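You operate a simulated robot arm through the tools that you are given. There is no shell and no other tool. Be economical: measure what you need, move in short steps, check, and stop when the job is done.

The job below is to be done with a simulated robot arm. You get a single attempt, and the scene is never put back.

Task
Put things in order on the bike end seat. At the end: the paint brush with yellow grip stands where the paint brush with blue grip stood; the paint brush with blue grip stands where the silver balled foil stood; the beige stamp with plain knob is on the white gift box; the silver balled foil stands where the beige stamp with plain knob stood; whatever was shut is shut again. Leave all else as you found it, and nothing knocked over.

It is judged by the outcome, as a careful person would: the job done as asked, and still so three seconds after it is handed in. It fails if anything else is knocked over, pushed out of place, dropped, spilled or broken.

Robot
A 6-joint arm with a two-finger parallel gripper, fixed in place. Base frame: the origin is at the foot of the arm, x ahead of it, y to its left, z up; the work surface is at about z = 0. Units: mm, rad, N and s.
With the tool pointing down near the work surface it reaches from about 160 to 420 mm from the base axis. Its first joint turns from -1.152 to 1.152 rad. Payload 1.57 kg.
Tool frame: the origin (TCP) lies between the finger pads and is the grasp point; the fingertips stand 30 mm ahead of it; z points along the fingers, y is the line along which they close. The gripper opens to 80 mm. The fingers are 17 mm wide and 12 mm thick; the gripper's body (40 by 82 mm) begins 80 mm behind the TCP.
Orientation is that of the tool frame in the base frame, as a unit quaternion [w, x, y, z]. With the fingers straight down and closing along the base's y, the tool's x points along the base's -x, its y along +y and its z along -z.

Tools
- The arm moves only by the tool move_arm. Its argument "plan" is one flat list of numbers, 6 for each row, row after row: the shift along the tool's x, y, z in mm, then the turn, a rotation vector about the tool's x, y, z in rad. In form: [x, y, z, rx, ry, rz, x, y, z, rx, ry, rz, ...]. A call has 1 to 20 rows; each row shifts and turns the commanded pose from where the row before left it, along the tool's axes as they then stand. "fingers" is the gripper command, from -1 (shut) to 1 (fully open), values between in proportion, set as the call begins (left out, the last holds). A row lasts 0.2 s, in which the tool goes at most 50 mm and 0.15 rad; a call with a longer step from one row to the next is refused whole, and so is a gripper value outside its range. A pose out of reach is approached as far as the arm can. The call stops where the force on the tool passes 40 N (or 10 N more than at its start, if that is more) or the arm is blocked; 0.2 s more then pass. Each finger travels about 153 mm/s and halts on what it meets, pressing with about 23 N; the grip force reading is that of the motor and also rises with nothing between the fingers. The clock runs only during rows and for 0.2 s after the last one: add rows that do not move to give the fingers time. The reply holds the time, the measured pose of the TCP, the force on the tool along the base axes, the opening and the grip force, in the units named above and with some noise.
- Cameras (640 x 400 px; columns grow to the right, rows downward): "scene" is fixed at [34, -327.9, 409.7]; the picture's right is [0.90, -0.43, 0.00], its down [-0.30, -0.64, -0.71] and it looks along [0.30, 0.64, -0.70] (base axes); focal length 232 px, centre (320, 200). "wrist" rides on the gripper at [-32, 0, -78] in the tool frame; the picture's right is [0.00, -1.00, 0.00], its down [0.97, 0.00, -0.24] and it looks along [0.24, 0.00, 0.97] (tool axes); focal length 218 px, centre (320, 200). There is no depth. A picture from a camera that has moved, and an enlarged one, comes with that camera's place and axes in the base frame and with its lens.
- capture(camera): a new picture of that camera. The clock stands still meanwhile.
- enlarge(camera, box): a new picture of the part [left, top, right, bottom] of that camera's present view, enlarged. The clock stands still meanwhile.
- close_job(): hands the job in; it is judged then, once.

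Work in short steps. Places have to be worked out from the pictures, the camera data and where the tool is seen: move nearer, look again, correct. Check each grasp and each placing, and mend what went wrong. You have 120 turns and 68 pictures in all, those below and enlarged ones among them. Open the gripper and draw the arm clear of the work before you hand the job in, unless the task says otherwise; then end with one line.

The tools are called after "Call:" as a command line: name --argument value ..., lists and objects as JSON in quotes. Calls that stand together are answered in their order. move_arm: Moves the arm, as the interface text tells. Its arguments: {"type":"object","properties":{"plan":{"type":"array"},"fingers":{"type":"number"}},"required":["plan"]} The other tools are called the same way: capture (camera) takes a picture; enlarge (camera, box) takes an enlarged picture of a part of a camera's view; close_job () hands the job in.

At the start:

```text
time_s: 0.0
position: [267.4, -82.3, 224.6]
tool_rot: [0.0, 0.001, 1.0, 0.0]
ft_force: [-0.6, -0.6, 0.4]
grip_width: 80.1
gripper_force: 0.0
```

scene: 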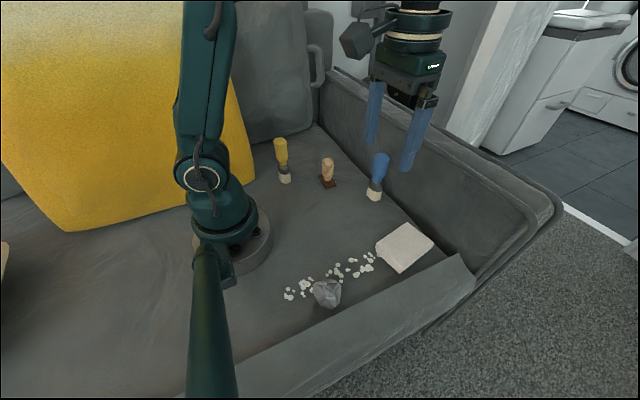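
wrist: 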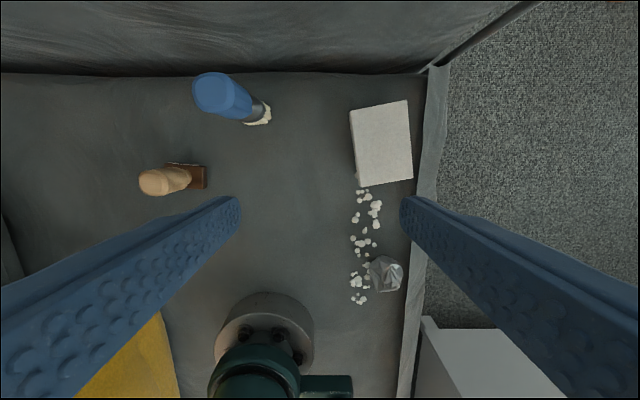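

I'll look closer at both views to fix the places and heights of objects before moving.

Call:
enlarge --camera "scene" --box '[250, 120, 450, 245]'

Call:
enlarge --camera "scene" --box '[270, 205, 450, 318]'

Call:
enlarge --camera "wrist" --box '[120, 60, 440, 310]'

```text
3.20 times, centred on (350, 182) of scene
camera zoom: at [34.0, -327.9, 409.7], right [0.9, -0.43, 0.0], down [-0.3, -0.64, -0.71], along [0.3, 0.64, -0.7], focal length 743 px, centre (224, 256)
```

zoom: 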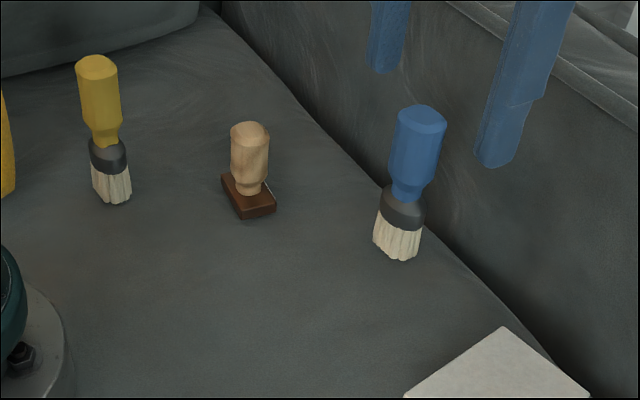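

```text
3.54 times, centred on (360, 262) of scene
camera zoom: at [34.0, -327.9, 409.7], right [0.9, -0.43, 0.0], down [-0.3, -0.64, -0.71], along [0.3, 0.64, -0.7], focal length 821 px, centre (178, -18)
```

zoom: 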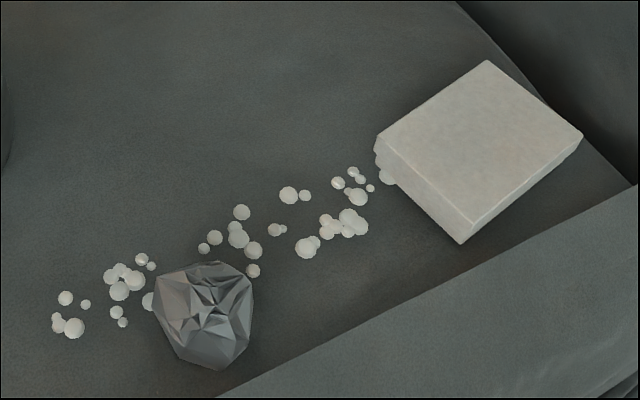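

```text
1.60 times, centred on (280, 185) of wrist
camera zoom: at [298.0, -83.4, 302.3], right [0.0, -1.0, 0.0], down [-0.97, 0.0, 0.24], along [-0.24, 0.0, -0.97], focal length 349 px, centre (384, 224)
```

zoom: 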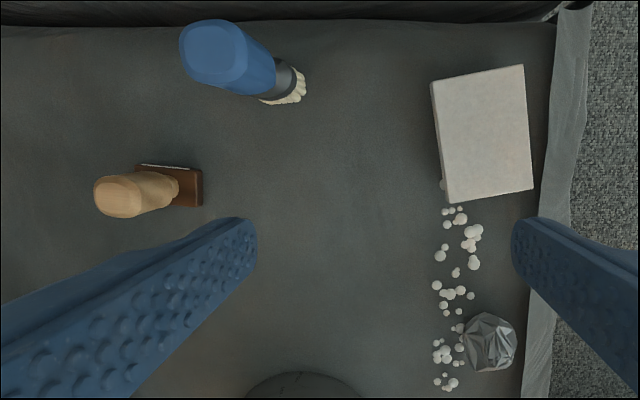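

The tall brushes are about 110 mm, the stamp about 55 mm. I'll move above the stamp at a safe height and look straight down.

Call:
move_arm --plan '[2, 45, 0, 0, 0, 0, 2, 45, 0, 0, 0, 0, 2, 45, 0, 0, 0, 0, 2, 45, 20, 0, 0, 0, 0, 0, 35, 0, 0, 0]' --fingers 1

Call:
capture --camera "wrist"

```text
time_s: 1.2
position: [260.3, 97.7, 171.0]
tool_rot: [0.001, 0.0, 1.0, 0.0]
ft_force: [0.3, 0.3, -0.7]
grip_width: 79.7
gripper_force: 0.1
```

```text
62 pictures are left
camera wrist: at [290.7, 96.8, 247.8], right [0.0, -1.0, 0.0], down [-0.97, 0.0, 0.24], along [-0.24, 0.0, -0.97], focal length 218 px, centre (320, 200)
```

wrist: 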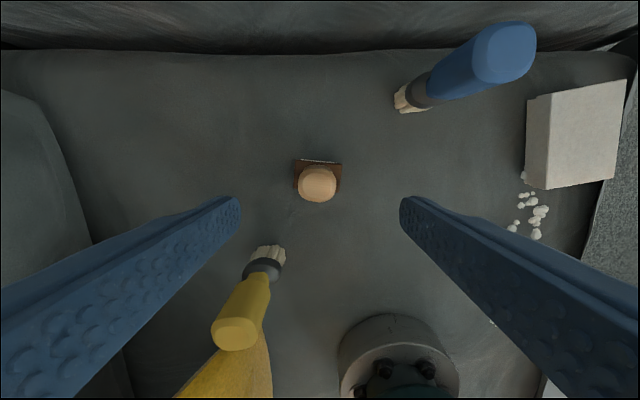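

Stamp judged at about (259, 98), knob top z≈60. Enlarging for its exact orientation.

Call:
enlarge --camera "wrist" --box '[240, 140, 400, 240]'

```text
4.00 times, centred on (320, 190) of wrist
camera zoom: at [290.7, 96.8, 247.8], right [0.0, -1.0, 0.0], down [-0.97, 0.0, 0.24], along [-0.24, 0.0, -0.97], focal length 873 px, centre (320, 240)
```

zoom: 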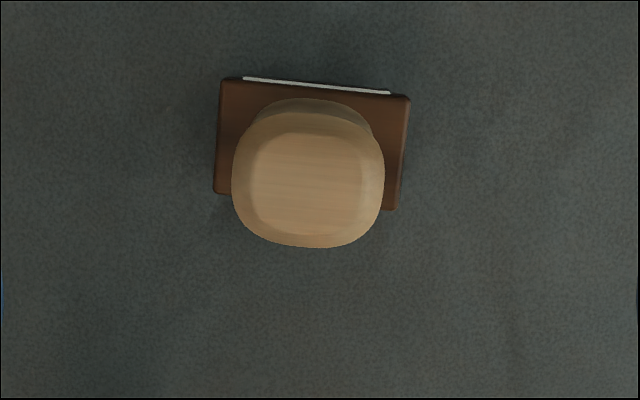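

Stamp base is rotated ~0.09 rad; centre (259, 99). I turn to match, descend to z≈48 and then close gently.

Call:
move_arm --plan '[1.4, 1.5, 0, 0, 0, 0.093, 0, 0, 41, 0, 0, 0, 0, 0, 41, 0, 0, 0, 0, 0, 25, 0, 0, 0, 0, 0, 15, 0, 0, 0, 0, 0, 0, 0, 0, 0]'

Call:
capture --camera "wrist"

Call:
enlarge --camera "scene" --box '[270, 110, 430, 210]'

```text
time_s: 2.6
position: [258.0, 99.3, 48.6]
tool_rot: [0.0, 0.047, 0.999, 0.0]
ft_force: [0.5, 0.3, 0.1]
grip_width: 80.5
gripper_force: 0.0
```

```text
60 pictures are left
camera wrist: at [289.1, 95.2, 125.5], right [-0.09, -1.0, 0.0], down [-0.97, 0.09, 0.24], along [-0.24, 0.02, -0.97], focal length 218 px, centre (320, 200)
```

wrist: 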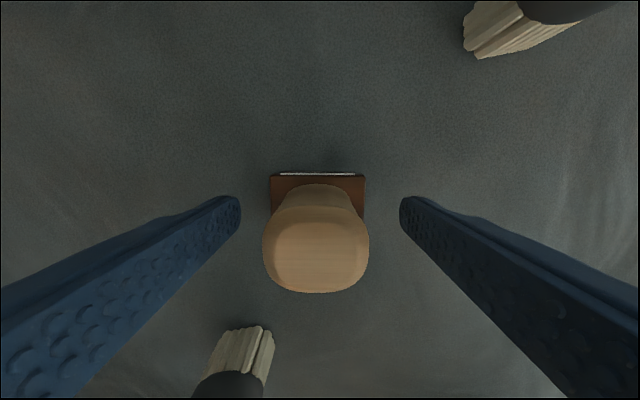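

```text
4.00 times, centred on (350, 160) of scene
camera zoom: at [34.0, -327.9, 409.7], right [0.9, -0.43, 0.0], down [-0.3, -0.64, -0.71], along [0.3, 0.64, -0.7], focal length 928 px, centre (200, 360)
```

zoom: 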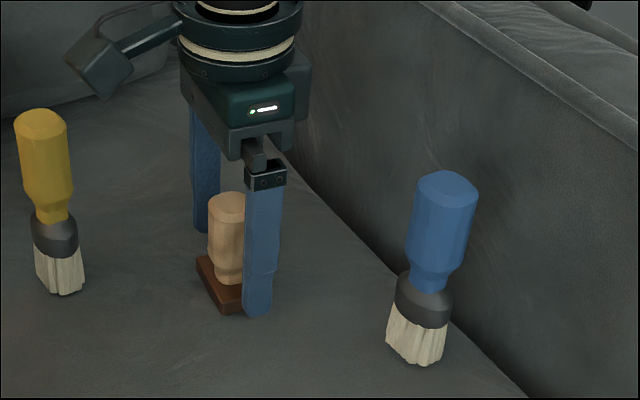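

Knob is centred between the fingers. Close and lift slightly.

Call:
move_arm --plan '[0, 0, 0, 0, 0, 0, 0, 0, 0, 0, 0, 0, 0, 0, 0, 0, 0, 0]' --fingers -1

Call:
move_arm --plan '[0, 0, -20, 0, 0, 0, 0, 0, -40, 0, 0, 0, 0, 0, -40, 0, 0, 0, 0, 0, -40, 0, 0, 0]'

Call:
capture --camera "wrist"

```text
time_s: 3.4
position: [258.8, 99.1, 48.7]
tool_rot: [0.0, 0.047, 0.999, 0.0]
ft_force: [0.8, -0.1, 0.4]
grip_width: 31.9
gripper_force: 23.2
```

```text
time_s: 4.4
position: [258.3, 99.3, 190.1]
tool_rot: [-0.001, 0.048, 0.999, 0.0]
ft_force: [-0.1, -0.7, -0.5]
grip_width: 32.2
gripper_force: 22.9
```

```text
58 pictures are left
camera wrist: at [288.3, 95.7, 266.2], right [-0.09, -1.0, 0.0], down [-0.97, 0.09, 0.24], along [-0.24, 0.02, -0.97], focal length 218 px, centre (320, 200)
```

wrist: 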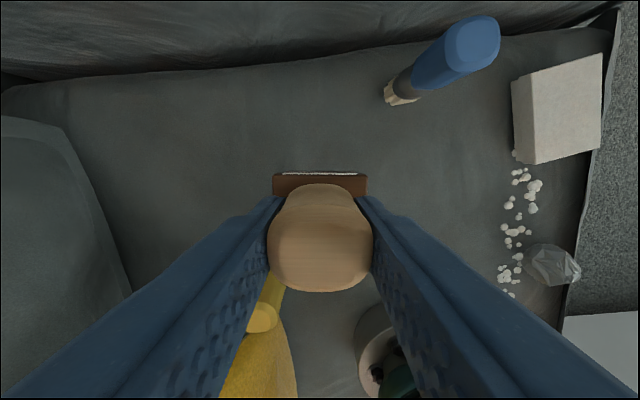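

Stamp held (tip bottom is 48.6 mm below TCP). From two views the box top is at z≈25, centre (298, -161), yaw ≈ +0.18. I carry the stamp over it, aligning.

Call:
move_arm --plan '[0, 0, 0, 0, 0, -0.1365, 0, 0, 0, 0, 0, -0.1365, 1.2, -43.8, 0, 0, 0, 0, 1.2, -43.8, 0, 0, 0, 0, 1.2, -43.8, 0, 0, 0, 0, 1.2, -43.8, 0, 0, 0, 0, 1.2, -43.8, 0, 0, 0, 0, 1.2, -43.8, 0, 0, 0, 0, 0, 0, 0, 0, 0, 0]'

Call:
capture --camera "wrist"

Call:
capture --camera "scene"

```text
time_s: 6.4
position: [297.4, -161.0, 187.6]
tool_rot: [0.0, -0.09, 0.996, 0.0]
ft_force: [-0.5, -0.6, -1.1]
grip_width: 31.5
gripper_force: 23.0
```

```text
57 pictures are left
camera wrist: at [328.1, -155.3, 264.6], right [0.18, -0.98, 0.0], down [-0.96, -0.17, 0.24], along [-0.24, -0.04, -0.97], focal length 218 px, centre (320, 200)
```

wrist: 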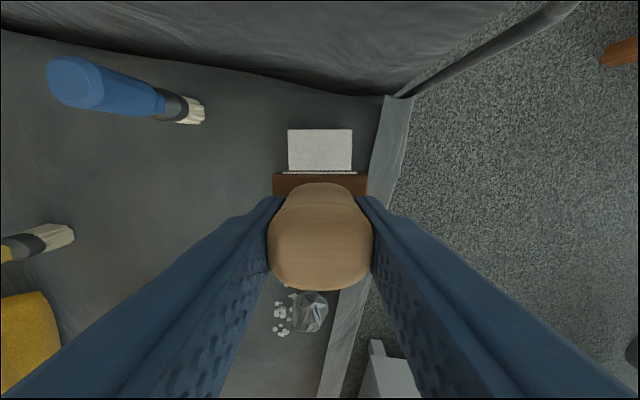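

```text
56 pictures are left
```

scene: 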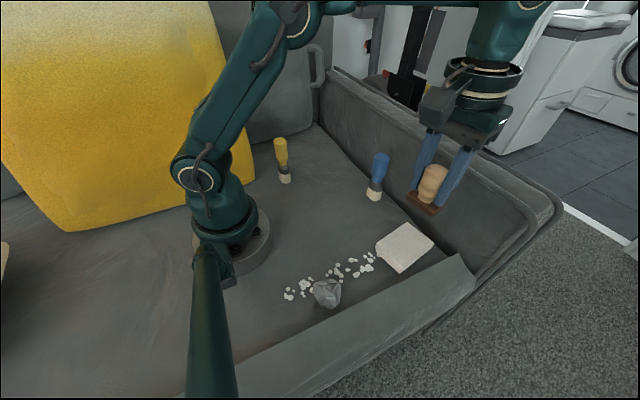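

Aligned over the box. Lower to ~6 mm above the lid and check.

Call:
move_arm --plan '[0, 0, 40, 0, 0, 0, 0, 0, 40, 0, 0, 0, 0, 0, 27, 0, 0, 0, 0, 0, 0, 0, 0, 0]'

Call:
enlarge --camera "scene" --box '[350, 170, 510, 270]'

Call:
capture --camera "wrist"

```text
time_s: 7.4
position: [298.7, -160.4, 80.2]
tool_rot: [0.0, -0.09, 0.996, 0.0]
ft_force: [-0.5, -0.7, -0.5]
grip_width: 31.8
gripper_force: 22.8
```

```text
4.00 times, centred on (430, 220) of scene
camera zoom: at [34.0, -327.9, 409.7], right [0.9, -0.43, 0.0], down [-0.3, -0.64, -0.71], along [0.3, 0.64, -0.7], focal length 928 px, centre (-120, 120)
```

zoom: 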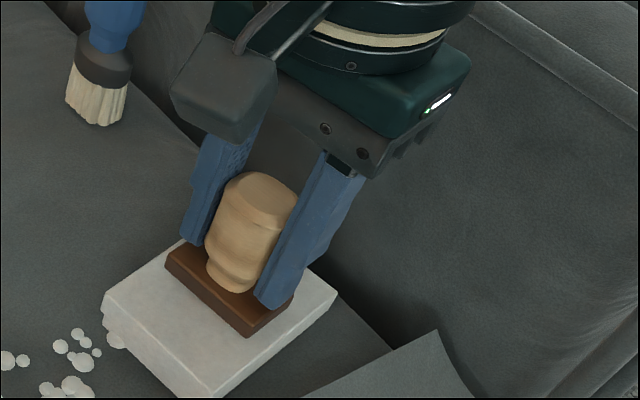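

```text
54 pictures are left
camera wrist: at [328.3, -155.3, 157.3], right [0.18, -0.98, 0.0], down [-0.96, -0.17, 0.24], along [-0.24, -0.04, -0.97], focal length 218 px, centre (320, 200)
```

wrist: 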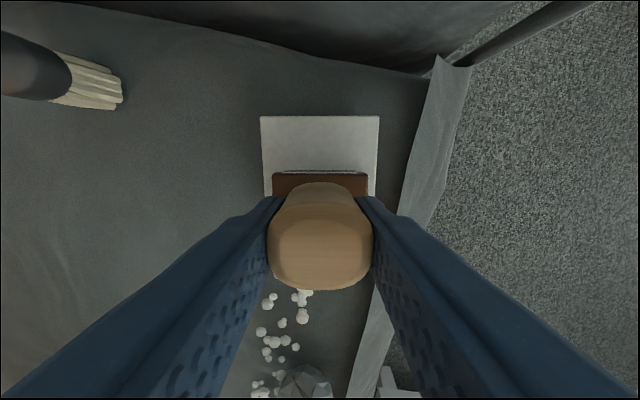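

Well centred. Lower in small steps to contact.

Call:
move_arm --plan '[0, 0, 2, 0, 0, 0, 0, 0, 1.5, 0, 0, 0, 0, 0, 1, 0, 0, 0, 0, 0, 0, 0, 0, 0]'

```text
time_s: 8.4
position: [298.5, -161.2, 77.5]
tool_rot: [0.001, -0.089, 0.996, 0.0]
ft_force: [0.3, 0.4, 0.9]
grip_width: 32.0
gripper_force: 22.8
```

No clear contact yet; continue in 1 mm steps.

Call:
move_arm --plan '[0, 0, 1, 0, 0, 0, 0, 0, 0, 0, 0, 0]'

Call:
move_arm --plan '[0, 0, 1, 0, 0, 0, 0, 0, 0, 0, 0, 0]'

Call:
enlarge --camera "scene" --box '[370, 200, 450, 250]'

```text
time_s: 9.0
position: [298.4, -162.1, 75.0]
tool_rot: [0.001, -0.09, 0.996, -0.001]
ft_force: [-1.4, 2.0, 14.2]
grip_width: 31.9
gripper_force: 22.8
```

```text
time_s: 9.6
position: [297.6, -161.6, 75.1]
tool_rot: [0.002, -0.09, 0.996, -0.002]
ft_force: [-1.0, 0.4, 24.5]
grip_width: 32.0
gripper_force: 22.6
```

```text
8.00 times, centred on (410, 225) of scene
camera zoom: at [33.9, -327.9, 409.7], right [0.9, -0.43, 0.0], down [-0.3, -0.64, -0.71], along [0.3, 0.64, -0.7], focal length 1856 px, centre (-400, 0)
```

zoom: 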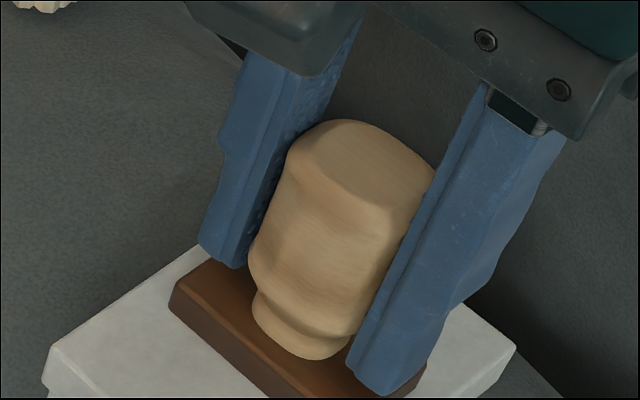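

Contact at z≈75. Relieve 1.5 mm of push, open, and rise.

Call:
move_arm --plan '[0, 0, -1.7, 0, 0, 0, 0, 0, 0, 0, 0, 0]'

Call:
move_arm --plan '[0, 0, 0, 0, 0, 0, 0, 0, 0, 0, 0, 0]' --fingers 1

Call:
move_arm --plan '[0, 0, -20, 0, 0, 0, 0, 0, -40, 0, 0, 0, 0, 0, -40, 0, 0, 0, 0, 0, 0, 0, 0, 0]'

Call:
capture --camera "wrist"

Call:
enlarge --camera "scene" --box '[270, 190, 470, 315]'

```text
time_s: 10.2
position: [298.9, -159.9, 74.4]
tool_rot: [0.0, -0.089, 0.996, 0.0]
ft_force: [2.0, 0.0, 4.9]
grip_width: 31.7
gripper_force: 22.7
```

```text
time_s: 10.8
position: [297.1, -160.4, 76.4]
tool_rot: [-0.001, -0.089, 0.996, 0.0]
ft_force: [-0.4, 0.2, -1.2]
grip_width: 79.8
gripper_force: 0.1
```

```text
time_s: 11.8
position: [298.4, -161.1, 175.7]
tool_rot: [0.0, -0.089, 0.996, 0.0]
ft_force: [-0.7, 0.3, 0.1]
grip_width: 80.1
gripper_force: 0.0
```

```text
52 pictures are left
camera wrist: at [328.4, -156.6, 253.2], right [0.18, -0.98, 0.0], down [-0.96, -0.17, 0.24], along [-0.24, -0.04, -0.97], focal length 218 px, centre (320, 200)
```

wrist: 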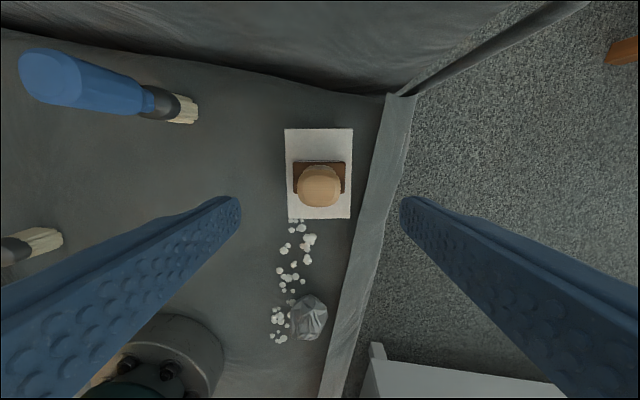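

```text
3.20 times, centred on (370, 252) of scene
camera zoom: at [34.0, -327.9, 409.7], right [0.9, -0.43, 0.0], down [-0.3, -0.64, -0.71], along [0.3, 0.64, -0.7], focal length 743 px, centre (160, 32)
```

zoom: 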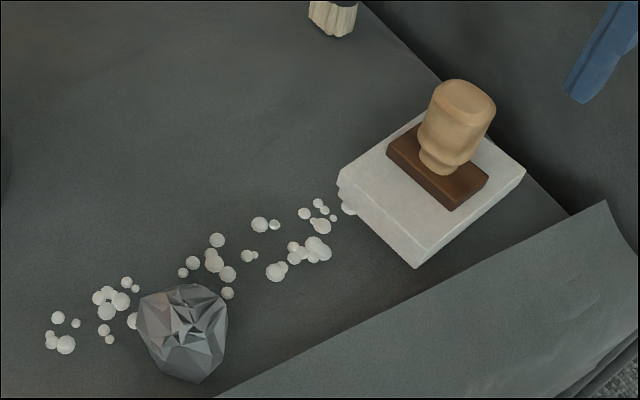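

The stamp stands on the box, neatly. Next move above the foil at about (115, -178).

Call:
move_arm --plan '[36.6, 3.2, 3, 0, 0, 0, 36.6, 3.2, 3, 0, 0, 0, 36.6, 3.2, 3, 0, 0, 0, 36.6, 3.2, 3, 0, 0, 0, 36.6, 3.2, 3, 0, 0, 0, 0, 0, 0, 0, 0, 0]'

Call:
capture --camera "wrist"

```text
time_s: 13.2
position: [115.0, -178.1, 160.4]
tool_rot: [0.001, -0.089, 0.996, 0.0]
ft_force: [0.9, -0.8, 0.3]
grip_width: 80.2
gripper_force: 0.1
```

```text
50 pictures are left
camera wrist: at [145.0, -172.8, 237.7], right [0.18, -0.98, 0.0], down [-0.96, -0.17, 0.24], along [-0.24, -0.04, -0.97], focal length 218 px, centre (320, 200)
```

wrist: 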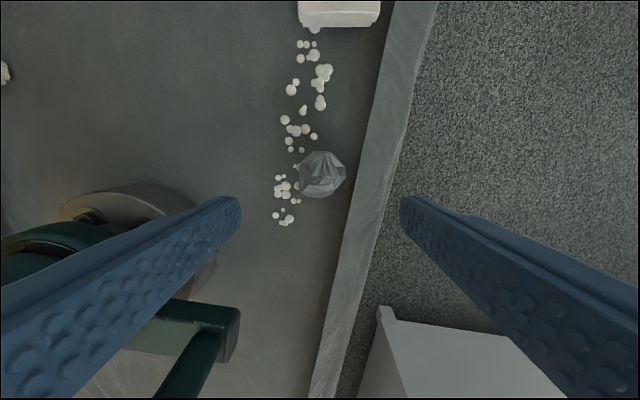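

Call:
enlarge --camera "wrist" --box '[240, 120, 400, 220]'

Call:
enlarge --camera "scene" --box '[280, 260, 376, 320]'

```text
4.00 times, centred on (320, 170) of wrist
camera zoom: at [145.0, -172.8, 237.7], right [0.18, -0.98, 0.0], down [-0.96, -0.17, 0.24], along [-0.24, -0.04, -0.97], focal length 873 px, centre (320, 320)
```

zoom: 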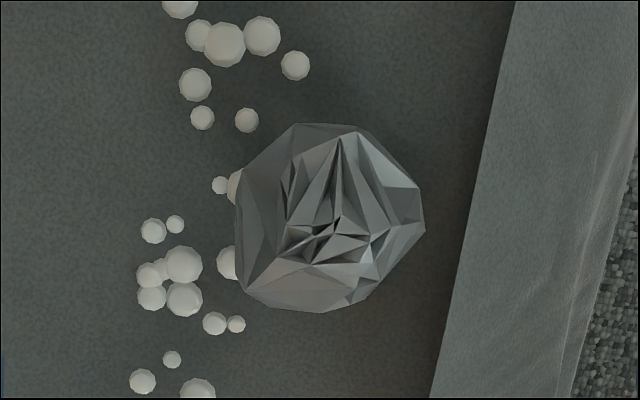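

```text
6.67 times, centred on (328, 290) of scene
camera zoom: at [33.9, -327.9, 409.7], right [0.9, -0.43, 0.0], down [-0.3, -0.64, -0.71], along [0.3, 0.64, -0.7], focal length 1547 px, centre (267, -400)
```

zoom: 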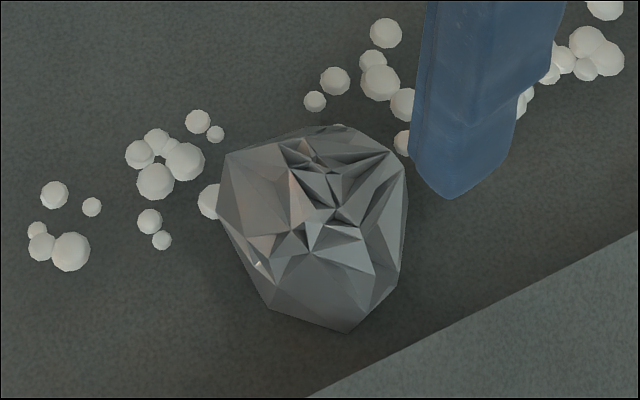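

Foil at ≈(117.5, -179.6), diameter ~46 mm, pebbles on its +y side and rim on −y side, so I must grip along base x. I turn the tool +1.82 rad and re-look.

Call:
move_arm --plan '[0, 0, 0, 0, 0, 0.14, 0, 0, 0, 0, 0, 0.14, 0, 0, 0, 0, 0, 0.14, 0, 0, 0, 0, 0, 0.14, 0, 0, 0, 0, 0, 0.14, 0, 0, 0, 0, 0, 0.14, 0, 0, 0, 0, 0, 0.14, 0, 0, 0, 0, 0, 0.14, 0, 0, 0, 0, 0, 0.14, 0, 0, 0, 0, 0, 0.14, 0, 0, 0, 0, 0, 0.14, 0, 0, 0, 0, 0, 0.14, 0, 0, 0, 0, 0, 0.14, -1.4, 2.6, 30, 0, 0, 0, 0, 0, 0, 0, 0, 0]' --fingers 0.8

Call:
capture --camera "wrist"

Call:
capture --camera "scene"

```text
time_s: 16.4
position: [116.8, -178.0, 130.8]
tool_rot: [0.001, 0.732, 0.682, 0.001]
ft_force: [0.2, 0.7, 0.0]
grip_width: 72.0
gripper_force: 0.1
```

```text
47 pictures are left
camera wrist: at [113.9, -211.2, 208.1], right [-1.0, 0.07, 0.0], down [0.07, 0.97, 0.24], along [0.02, 0.24, -0.97], focal length 218 px, centre (320, 200)
```

wrist: 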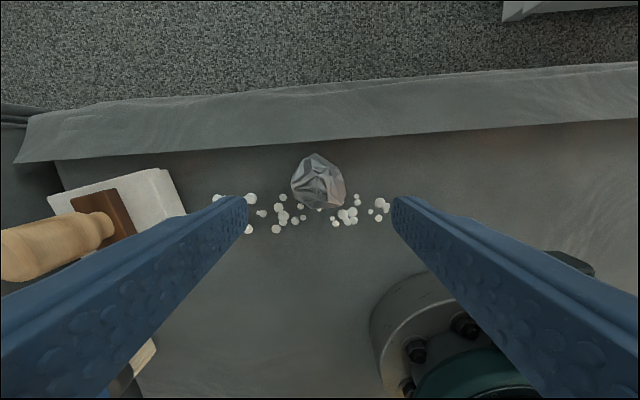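

```text
46 pictures are left
```

scene: 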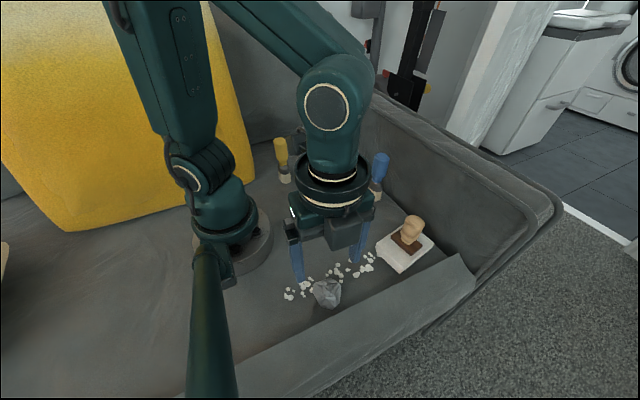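

Foil at ≈(117.5, -181). Nearest pebbles lie at y≈-165, so I square up the yaw, shift 3 mm to −y, and descend to a hover with tips above pebbles to check.

Call:
move_arm --plan '[-3, 0, 0, 0, 0, -0.07, 0, 0, 35, 0, 0, 0, 0, 0, 35, 0, 0, 0, 0, 0, 0, 0, 0, 0]'

Call:
capture --camera "wrist"

Call:
enlarge --camera "scene" --box '[264, 240, 392, 320]'

```text
time_s: 17.4
position: [118.2, -183.8, 60.8]
tool_rot: [0.0, 0.706, 0.708, 0.0]
ft_force: [-0.2, -1.3, -0.4]
grip_width: 72.1
gripper_force: 0.1
```

```text
45 pictures are left
camera wrist: at [116.6, -214.8, 137.8], right [-1.0, 0.0, 0.0], down [0.0, 0.97, 0.24], along [0.0, 0.24, -0.97], focal length 218 px, centre (320, 200)
```

wrist: 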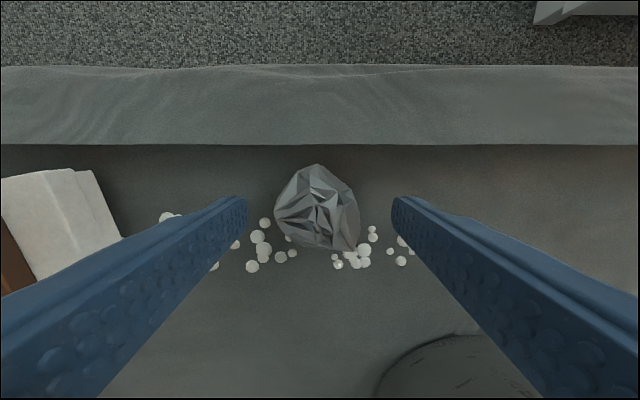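

```text
5.00 times, centred on (328, 280) of scene
camera zoom: at [34.0, -327.9, 409.7], right [0.9, -0.43, 0.0], down [-0.3, -0.64, -0.71], along [0.3, 0.64, -0.7], focal length 1160 px, centre (280, -200)
```

zoom: 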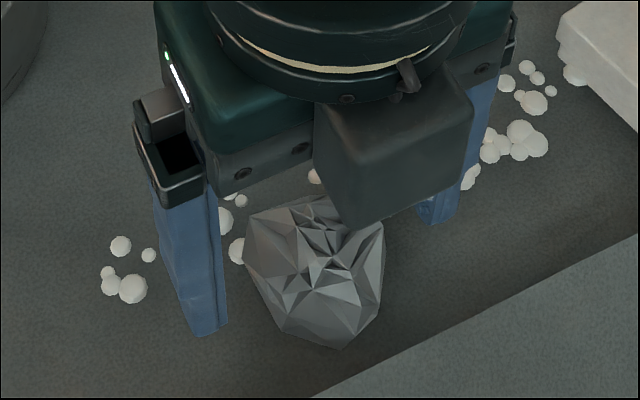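

Clear: nearest pebble edge about y=-171 versus finger edge -175, and foil centred at (118, -183). Descend to z≈36 and grip.

Call:
move_arm --plan '[-1, 0, 10, 0, 0, 0, 0, 0, 10, 0, 0, 0, 0, 0, 5, 0, 0, 0, 0, 0, 0, 0, 0, 0]'

Call:
move_arm --plan '[0, 0, 0, 0, 0, 0, 0, 0, 0, 0, 0, 0, 0, 0, 0, 0, 0, 0]' --fingers -0.3

Call:
capture --camera "wrist"

```text
time_s: 18.4
position: [118.1, -183.5, 35.7]
tool_rot: [0.0, 0.707, 0.707, 0.0]
ft_force: [-0.5, 0.0, -0.7]
grip_width: 72.1
gripper_force: 0.0
```

```text
time_s: 19.2
position: [117.9, -182.7, 35.9]
tool_rot: [0.0, 0.707, 0.707, -0.001]
ft_force: [0.1, -0.2, -0.4]
grip_width: 45.1
gripper_force: 23.0
```

```text
43 pictures are left
camera wrist: at [116.5, -216.1, 113.2], right [-1.0, 0.0, 0.0], down [0.0, 0.97, 0.24], along [0.0, 0.24, -0.97], focal length 218 px, centre (320, 200)
```

wrist: 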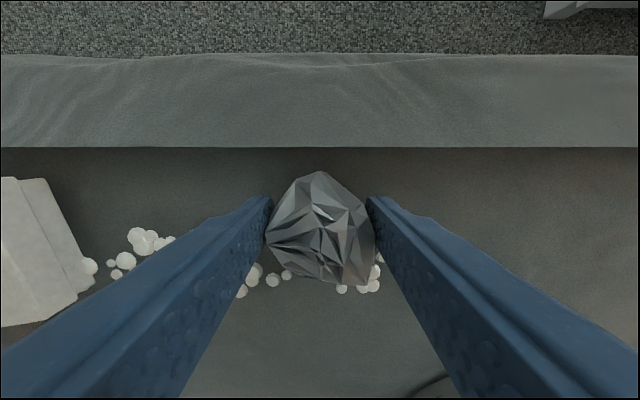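

Firm grip at 45 mm. Lift straight up.

Call:
move_arm --plan '[0, 0, -15, 0, 0, 0, 0, 0, -40, 0, 0, 0, 0, 0, -45, 0, 0, 0, 0, 0, -45, 0, 0, 0, 0, 0, 0, 0, 0, 0]'

Call:
capture --camera "wrist"

```text
time_s: 20.4
position: [118.9, -182.6, 182.2]
tool_rot: [0.0, 0.707, 0.707, -0.001]
ft_force: [0.1, 0.2, 0.2]
grip_width: 45.0
gripper_force: 22.8
```

```text
42 pictures are left
camera wrist: at [116.0, -215.3, 259.2], right [-1.0, 0.0, 0.0], down [0.0, 0.97, 0.24], along [0.0, 0.24, -0.97], focal length 218 px, centre (320, 200)
```

wrist: 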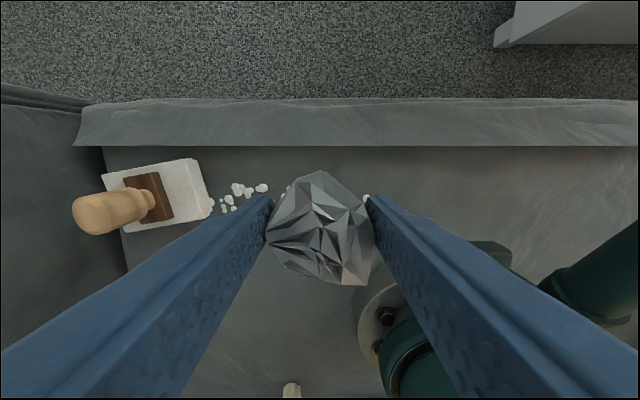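

Foil lifted. Carry it out to x≈259, turn back 90°, and cross to the stamp's former place (259, 99).

Call:
move_arm --plan '[0, 47, 0, 0, 0, 0, 0, 47, 0, 0, 0, 0, 0, 47, 0, 0, 0, 0, 0, 0, 0, 0, 0, -0.1428, 0, 0, 0, 0, 0, -0.1428, 0, 0, 0, 0, 0, -0.1428, 0, 0, 0, 0, 0, -0.1428, 0, 0, 0, 0, 0, -0.1428, 0, 0, 0, 0, 0, -0.1428, 0, 0, 0, 0, 0, -0.1428, 0, 0, 0, 0, 0, -0.1428, 0, 0, 0, 0, 0, -0.1428, 0, 0, 0, 0, 0, -0.1428, 0, 0, 0, 0, 0, -0.1428]'

Call:
move_arm --plan '[0, 47, 0, 0, 0, 0, 0, 47, 0, 0, 0, 0, 0, 47, 0, 0, 0, 0, 0, 47, 0, 0, 0, 0, 0, 47, 0, 0, 0, 0, 0, 47, 0, 0, 0, 0, 0, 0, 0, 0, 0, 0]'

```text
time_s: 23.4
position: [257.4, -183.0, 181.1]
tool_rot: [0.0, -0.001, 1.0, 0.0]
ft_force: [0.4, 0.1, -0.2]
grip_width: 44.6
gripper_force: 23.2
```

```text
time_s: 25.0
position: [258.9, 98.0, 180.8]
tool_rot: [0.0, 0.001, 1.0, -0.001]
ft_force: [0.0, -0.3, -0.2]
grip_width: 44.8
gripper_force: 23.1
```

At (259, 98). Lower to ~5 mm above the seat and inspect.

Call:
move_arm --plan '[0, 1, 45, 0, 0, 0, 0, 0, 45, 0, 0, 0, 0, 0, 40, 0, 0, 0, 0, 0, 10, 0, 0, 0, 0, 0, 0, 0, 0, 0]'

Call:
enlarge --camera "scene" --box '[260, 120, 388, 200]'

```text
time_s: 26.2
position: [259.2, 99.0, 41.9]
tool_rot: [-0.001, 0.0, 1.0, 0.001]
ft_force: [0.7, 0.1, 0.8]
grip_width: 44.6
gripper_force: 23.3
```

```text
5.00 times, centred on (324, 160) of scene
camera zoom: at [34.0, -327.9, 409.7], right [0.9, -0.43, 0.0], down [-0.3, -0.64, -0.71], along [0.3, 0.64, -0.7], focal length 1160 px, centre (300, 400)
```

zoom: 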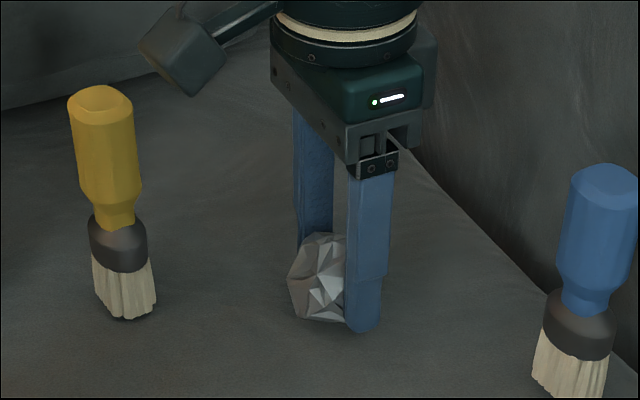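

Lower in small steps toward contact.

Call:
move_arm --plan '[0, 0, 2, 0, 0, 0, 0, 0, 2, 0, 0, 0, 0, 0, 0, 0, 0, 0]'

Call:
move_arm --plan '[0, 0, 1, 0, 0, 0, 0, 0, 0, 0, 0, 0]'

Call:
move_arm --plan '[0, 0, 0.7, 0, 0, 0, 0, 0, 0, 0, 0, 0]'

```text
time_s: 27.0
position: [258.4, 99.6, 37.3]
tool_rot: [0.0, -0.001, 1.0, 0.0]
ft_force: [-0.2, 0.0, -0.6]
grip_width: 44.6
gripper_force: 22.9
```

```text
time_s: 27.6
position: [259.3, 100.3, 36.5]
tool_rot: [0.0, 0.0, 1.0, -0.001]
ft_force: [0.5, -0.6, -0.2]
grip_width: 44.8
gripper_force: 23.1
```

```text
time_s: 28.2
position: [258.3, 98.5, 36.0]
tool_rot: [0.001, 0.0, 1.0, 0.0]
ft_force: [-0.6, -0.9, 5.7]
grip_width: 44.4
gripper_force: 23.4
```

Contact at z≈36. Release and rise.

Call:
move_arm --plan '[0, 0, 0, 0, 0, 0, 0, 0, 0, 0, 0, 0]' --fingers 0.8

Call:
move_arm --plan '[0, 0, -20, 0, 0, 0, 0, 0, -40, 0, 0, 0, 0, 0, -45, 0, 0, 0, 0, 0, -40, 0, 0, 0, 0, 0, 0, 0, 0, 0]'

Call:
capture --camera "wrist"

Call:
enlarge --camera "scene" --box '[270, 200, 430, 300]'

```text
time_s: 28.8
position: [257.8, 99.2, 35.5]
tool_rot: [0.0, 0.0, 1.0, 0.0]
ft_force: [-0.3, 0.3, 0.7]
grip_width: 71.9
gripper_force: 0.0
```

```text
time_s: 30.0
position: [258.2, 98.6, 181.5]
tool_rot: [0.0, 0.0, 1.0, 0.001]
ft_force: [-0.6, -0.2, -0.3]
grip_width: 72.2
gripper_force: 0.1
```

```text
40 pictures are left
camera wrist: at [288.0, 98.4, 258.4], right [0.0, -1.0, 0.0], down [-0.97, 0.0, 0.24], along [-0.24, 0.0, -0.97], focal length 218 px, centre (320, 200)
```

wrist: 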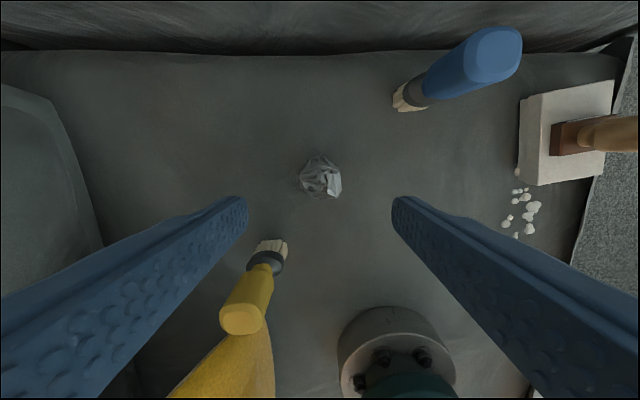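

```text
4.00 times, centred on (350, 250) of scene
camera zoom: at [34.0, -327.9, 409.7], right [0.9, -0.43, 0.0], down [-0.3, -0.64, -0.71], along [0.3, 0.64, -0.7], focal length 928 px, centre (200, 0)
```

zoom: 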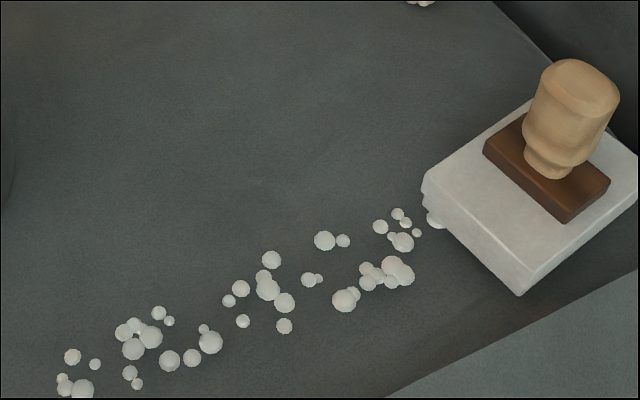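

Foil now stands at the stamp's old place; all pebbles undisturbed. For the blue brush near the wall I'll turn the tool so the camera is not on the wall side, and hover above it.

Call:
move_arm --plan '[0, 0, 0, 0, 0, 0.1428, 0, 0, 0, 0, 0, 0.1428, 0, 0, 0, 0, 0, 0.1428, 0, 0, 0, 0, 0, 0.1428, 0, 0, 0, 0, 0, 0.1428, 0, 0, 0, 0, 0, 0.1428, 0, 0, 0, 0, 0, 0.1428, 0, 0, 0, 0, 0, 0.1428, 0, 0, 0, 0, 0, 0.1428, 0, 0, 0, 0, 0, 0.1428, 0, 0, 0, 0, 0, 0.1428, -33, 26, -4, 0, 0, 0, -33, 26, -4, 0, 0, 0, -33, 26, -4, 0, 0, 0, 0, 0, 0, 0, 0, 0]' --fingers 0.5

Call:
capture --camera "wrist"

Call:
capture --camera "scene"

```text
time_s: 33.2
position: [337.5, 0.7, 192.0]
tool_rot: [0.0, 0.707, 0.707, 0.0]
ft_force: [0.3, 0.1, -0.5]
grip_width: 60.2
gripper_force: 0.1
```

```text
38 pictures are left
camera wrist: at [335.4, -31.5, 269.4], right [-1.0, 0.0, 0.0], down [0.0, 0.97, 0.24], along [0.0, 0.24, -0.97], focal length 218 px, centre (320, 200)
```

wrist: 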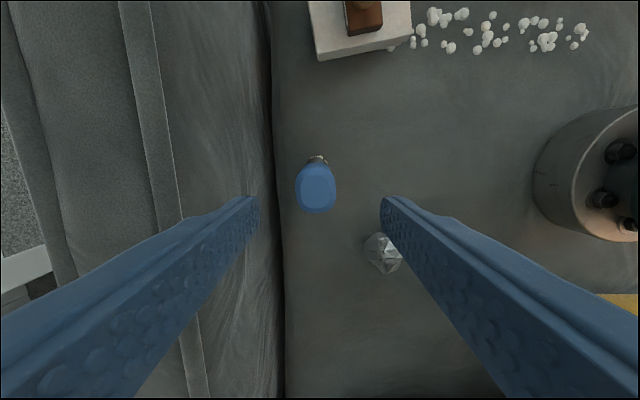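

```text
37 pictures are left
```

scene: 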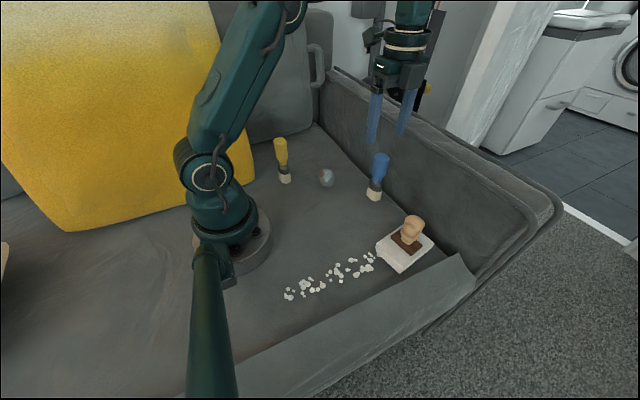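

The wall leans outward; clearance is good. Brush at ≈(338, 0). Descend to z≈95 around the handle.

Call:
move_arm --plan '[-0.7, 0.6, 35, 0, 0, 0, 0, 0, 35, 0, 0, 0, 0, 0, 27, 0, 0, 0, 0, 0, 0, 0, 0, 0]'

Call:
capture --camera "wrist"

Call:
enlarge --camera "scene" --box '[330, 110, 458, 210]'

```text
time_s: 34.2
position: [336.4, -0.3, 94.5]
tool_rot: [0.0, 0.707, 0.707, -0.001]
ft_force: [0.4, 0.0, -0.2]
grip_width: 59.9
gripper_force: 0.2
```

```text
36 pictures are left
camera wrist: at [335.5, -32.6, 172.2], right [-1.0, 0.0, 0.0], down [0.0, 0.97, 0.24], along [0.0, 0.24, -0.97], focal length 218 px, centre (320, 200)
```

wrist: 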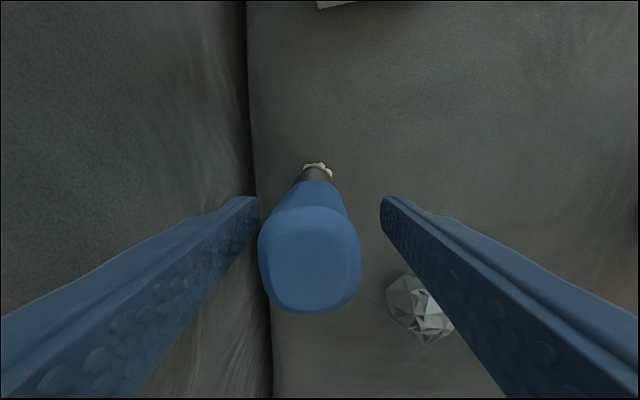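

```text
4.00 times, centred on (394, 160) of scene
camera zoom: at [34.0, -327.9, 409.7], right [0.9, -0.43, 0.0], down [-0.3, -0.64, -0.71], along [0.3, 0.64, -0.7], focal length 928 px, centre (24, 360)
```

zoom: 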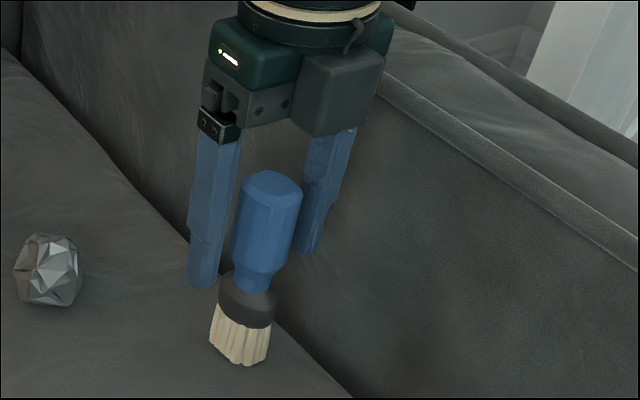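

Shift +2 mm in x to centre on the brush, then close.

Call:
move_arm --plan '[-0.5, 1.8, 0, 0, 0, 0, 0, 0, 0, 0, 0, 0]'

Call:
move_arm --plan '[0, 0, 0, 0, 0, 0, 0, 0, 0, 0, 0, 0]' --fingers -1

Call:
move_arm --plan '[0, 0, -3, 0, 0, 0, 0, 0, -30, 0, 0, 0, 0, 0, -40, 0, 0, 0, 0, 0, -40, 0, 0, 0, 0, 0, 0, 0, 0, 0]'

Call:
capture --camera "wrist"

Call:
capture --camera "scene"

```text
time_s: 34.8
position: [338.2, -0.4, 95.4]
tool_rot: [0.0, 0.707, 0.707, 0.0]
ft_force: [-0.3, -0.2, -0.1]
grip_width: 60.0
gripper_force: 0.1
```

```text
time_s: 35.4
position: [339.7, -0.4, 94.7]
tool_rot: [0.001, 0.707, 0.707, 0.0]
ft_force: [0.9, -0.2, 1.7]
grip_width: 28.4
gripper_force: 23.1
```

```text
time_s: 36.6
position: [338.6, -1.1, 209.1]
tool_rot: [0.0, 0.707, 0.707, 0.001]
ft_force: [-0.4, 0.3, -0.5]
grip_width: 28.1
gripper_force: 23.1
```

```text
34 pictures are left
camera wrist: at [336.9, -33.8, 286.3], right [-1.0, 0.0, 0.0], down [0.0, 0.97, 0.24], along [0.0, 0.24, -0.97], focal length 218 px, centre (320, 200)
```

wrist: 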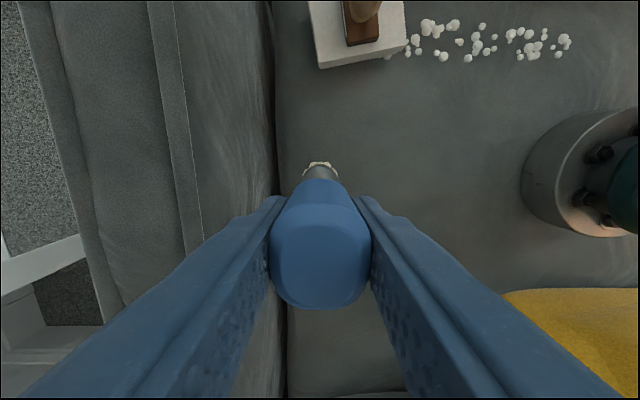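

```text
33 pictures are left
```

scene: 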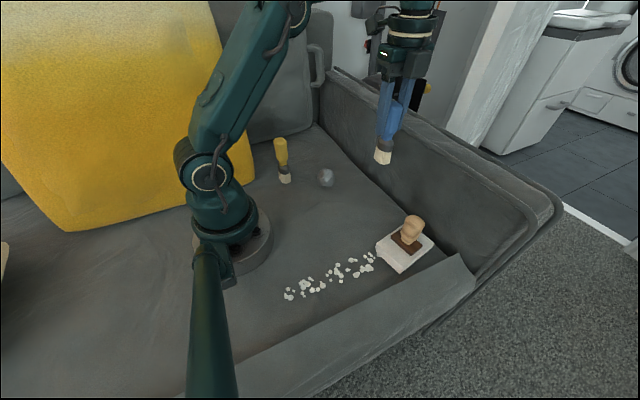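

Blue brush held upright. Carry to above the foil's old place (118, -180.5).

Call:
move_arm --plan '[-25.7, -31.5, 0, 0, 0, 0, -25.7, -31.5, 0, 0, 0, 0, -25.7, -31.5, 0, 0, 0, 0, -25.7, -31.5, 0, 0, 0, 0, -25.7, -31.5, 0, 0, 0, 0, -25.7, -31.5, 0, 0, 0, 0, -25.7, -31.5, 0, 0, 0, 0, 0, 0, 35, 0, 0, 0, 0, 0, 35, 0, 0, 0, 0, 0, 0, 0, 0, 0]'

Call:
capture --camera "wrist"

Call:
enlarge --camera "scene" --box '[264, 220, 424, 320]'

```text
time_s: 38.8
position: [119.1, -181.5, 139.1]
tool_rot: [0.0, 0.708, 0.707, 0.0]
ft_force: [-0.5, 0.0, -0.3]
grip_width: 28.7
gripper_force: 22.7
```

```text
32 pictures are left
camera wrist: at [117.6, -213.4, 216.1], right [-1.0, 0.0, 0.0], down [0.0, 0.97, 0.24], along [0.0, 0.24, -0.97], focal length 218 px, centre (320, 200)
```

wrist: 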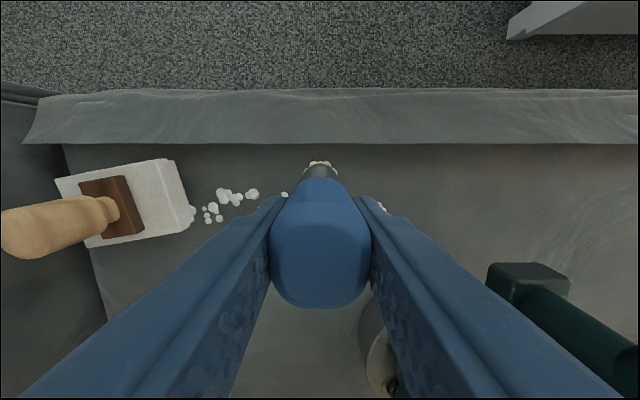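

```text
4.00 times, centred on (344, 270) of scene
camera zoom: at [34.0, -327.9, 409.7], right [0.9, -0.43, 0.0], down [-0.3, -0.64, -0.71], along [0.3, 0.64, -0.7], focal length 928 px, centre (224, -80)
```

zoom: 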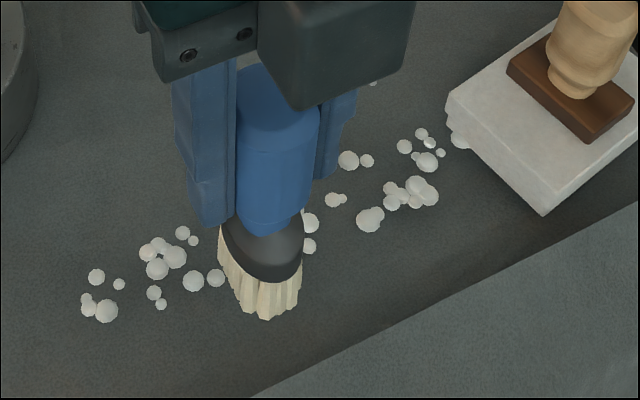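

Pebbles are just clear on the far side; I shift 1.5 mm away from them and lower to ~7 mm above the seat.

Call:
move_arm --plan '[-1.5, 0.8, 20, 0, 0, 0, 0, 0, 17, 0, 0, 0, 0, 0, 0, 0, 0, 0]'

Call:
enlarge --camera "scene" --box '[280, 250, 376, 310]'

```text
time_s: 39.6
position: [118.8, -183.3, 100.7]
tool_rot: [0.001, 0.708, 0.707, -0.001]
ft_force: [0.3, -0.6, -1.1]
grip_width: 28.8
gripper_force: 22.8
```

```text
6.67 times, centred on (328, 280) of scene
camera zoom: at [34.0, -327.9, 409.7], right [0.9, -0.43, 0.0], down [-0.3, -0.64, -0.71], along [0.3, 0.64, -0.7], focal length 1547 px, centre (267, -333)
```

zoom: 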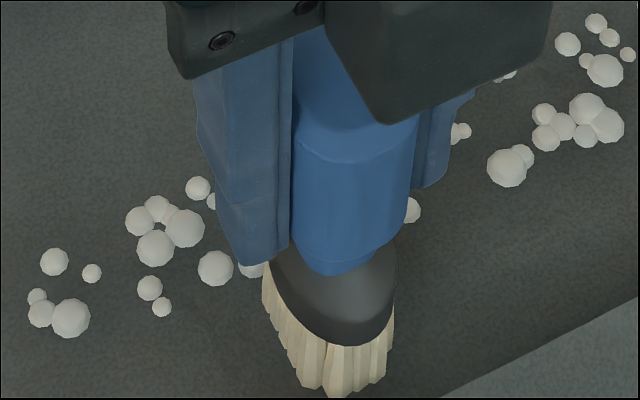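

Foot clears the pebbles. Lower in small steps to contact.

Call:
move_arm --plan '[0, 0, 2, 0, 0, 0, 0, 0, 2, 0, 0, 0, 0, 0, 0, 0, 0, 0]'

Call:
move_arm --plan '[0, 0, 1, 0, 0, 0, 0, 0, 0, 0, 0, 0]'

Call:
move_arm --plan '[0, 0, 0.8, 0, 0, 0, 0, 0, 0, 0, 0, 0]'

```text
time_s: 40.4
position: [119.5, -181.2, 97.3]
tool_rot: [0.0, 0.707, 0.707, 0.001]
ft_force: [0.2, -0.7, -0.6]
grip_width: 28.5
gripper_force: 22.7
```

```text
time_s: 41.0
position: [119.9, -183.0, 97.0]
tool_rot: [0.0, 0.707, 0.707, 0.0]
ft_force: [0.0, -0.2, -1.4]
grip_width: 28.3
gripper_force: 22.6
```

```text
time_s: 41.6
position: [118.9, -183.3, 95.8]
tool_rot: [0.0, 0.707, 0.707, 0.0]
ft_force: [0.2, 0.4, -0.8]
grip_width: 28.5
gripper_force: 23.1
```

Call:
move_arm --plan '[0, 0, 0.8, 0, 0, 0, 0, 0, 0, 0, 0, 0]'

```text
time_s: 42.2
position: [119.3, -182.1, 95.0]
tool_rot: [0.002, 0.707, 0.707, -0.001]
ft_force: [0.1, 4.1, 18.5]
grip_width: 28.5
gripper_force: 23.2
```

Contact. Relieve slightly, release gently, and check before rising.

Call:
move_arm --plan '[0, 0, -0.5, 0, 0, 0, 0, 0, 0, 0, 0, 0]'

Call:
move_arm --plan '[0, 0, 0, 0, 0, 0, 0, 0, 0, 0, 0, 0]' --fingers 0.6

Call:
move_arm --plan '[0, 0, -20, 0, 0, 0, 0, 0, -40, 0, 0, 0, 0, 0, -40, 0, 0, 0, 0, 0, 0, 0, 0, 0]'

Call:
capture --camera "wrist"

Call:
enlarge --camera "scene" --box '[264, 220, 424, 320]'

```text
time_s: 42.8
position: [118.6, -182.7, 94.4]
tool_rot: [0.001, 0.707, 0.707, 0.001]
ft_force: [1.8, 1.4, 8.7]
grip_width: 28.5
gripper_force: 22.9
```

```text
time_s: 43.4
position: [119.1, -181.2, 95.3]
tool_rot: [0.0, 0.707, 0.707, 0.0]
ft_force: [-0.7, 0.6, -0.2]
grip_width: 64.1
gripper_force: 0.1
```

```text
time_s: 44.4
position: [119.9, -182.3, 195.1]
tool_rot: [0.0, 0.707, 0.707, 0.0]
ft_force: [-0.1, -0.6, 0.4]
grip_width: 64.0
gripper_force: 0.0
```

```text
29 pictures are left
camera wrist: at [118.3, -214.7, 272.6], right [-1.0, 0.0, 0.0], down [0.0, 0.97, 0.24], along [0.0, 0.24, -0.97], focal length 218 px, centre (320, 200)
```

wrist: 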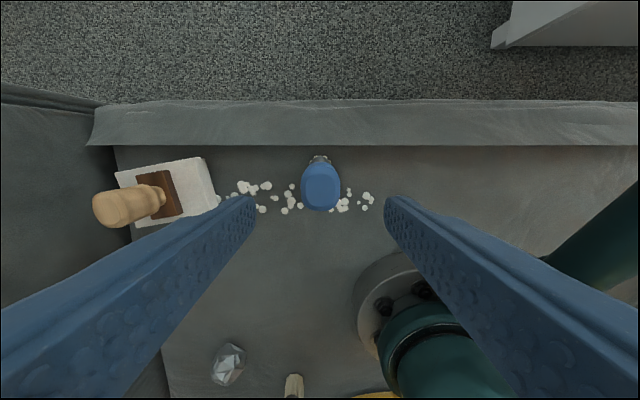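

```text
4.00 times, centred on (344, 270) of scene
camera zoom: at [34.0, -327.9, 409.7], right [0.9, -0.43, 0.0], down [-0.3, -0.64, -0.71], along [0.3, 0.64, -0.7], focal length 928 px, centre (224, -80)
```

zoom: 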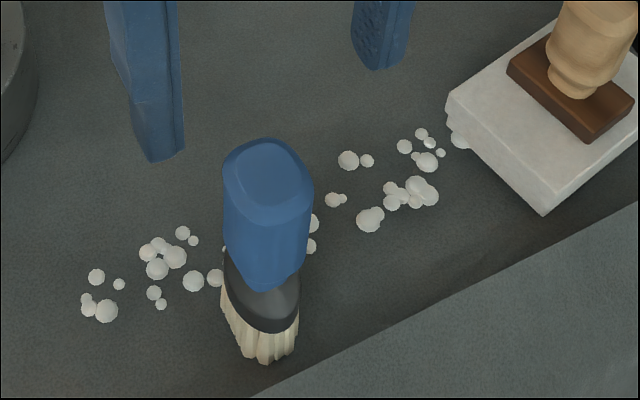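

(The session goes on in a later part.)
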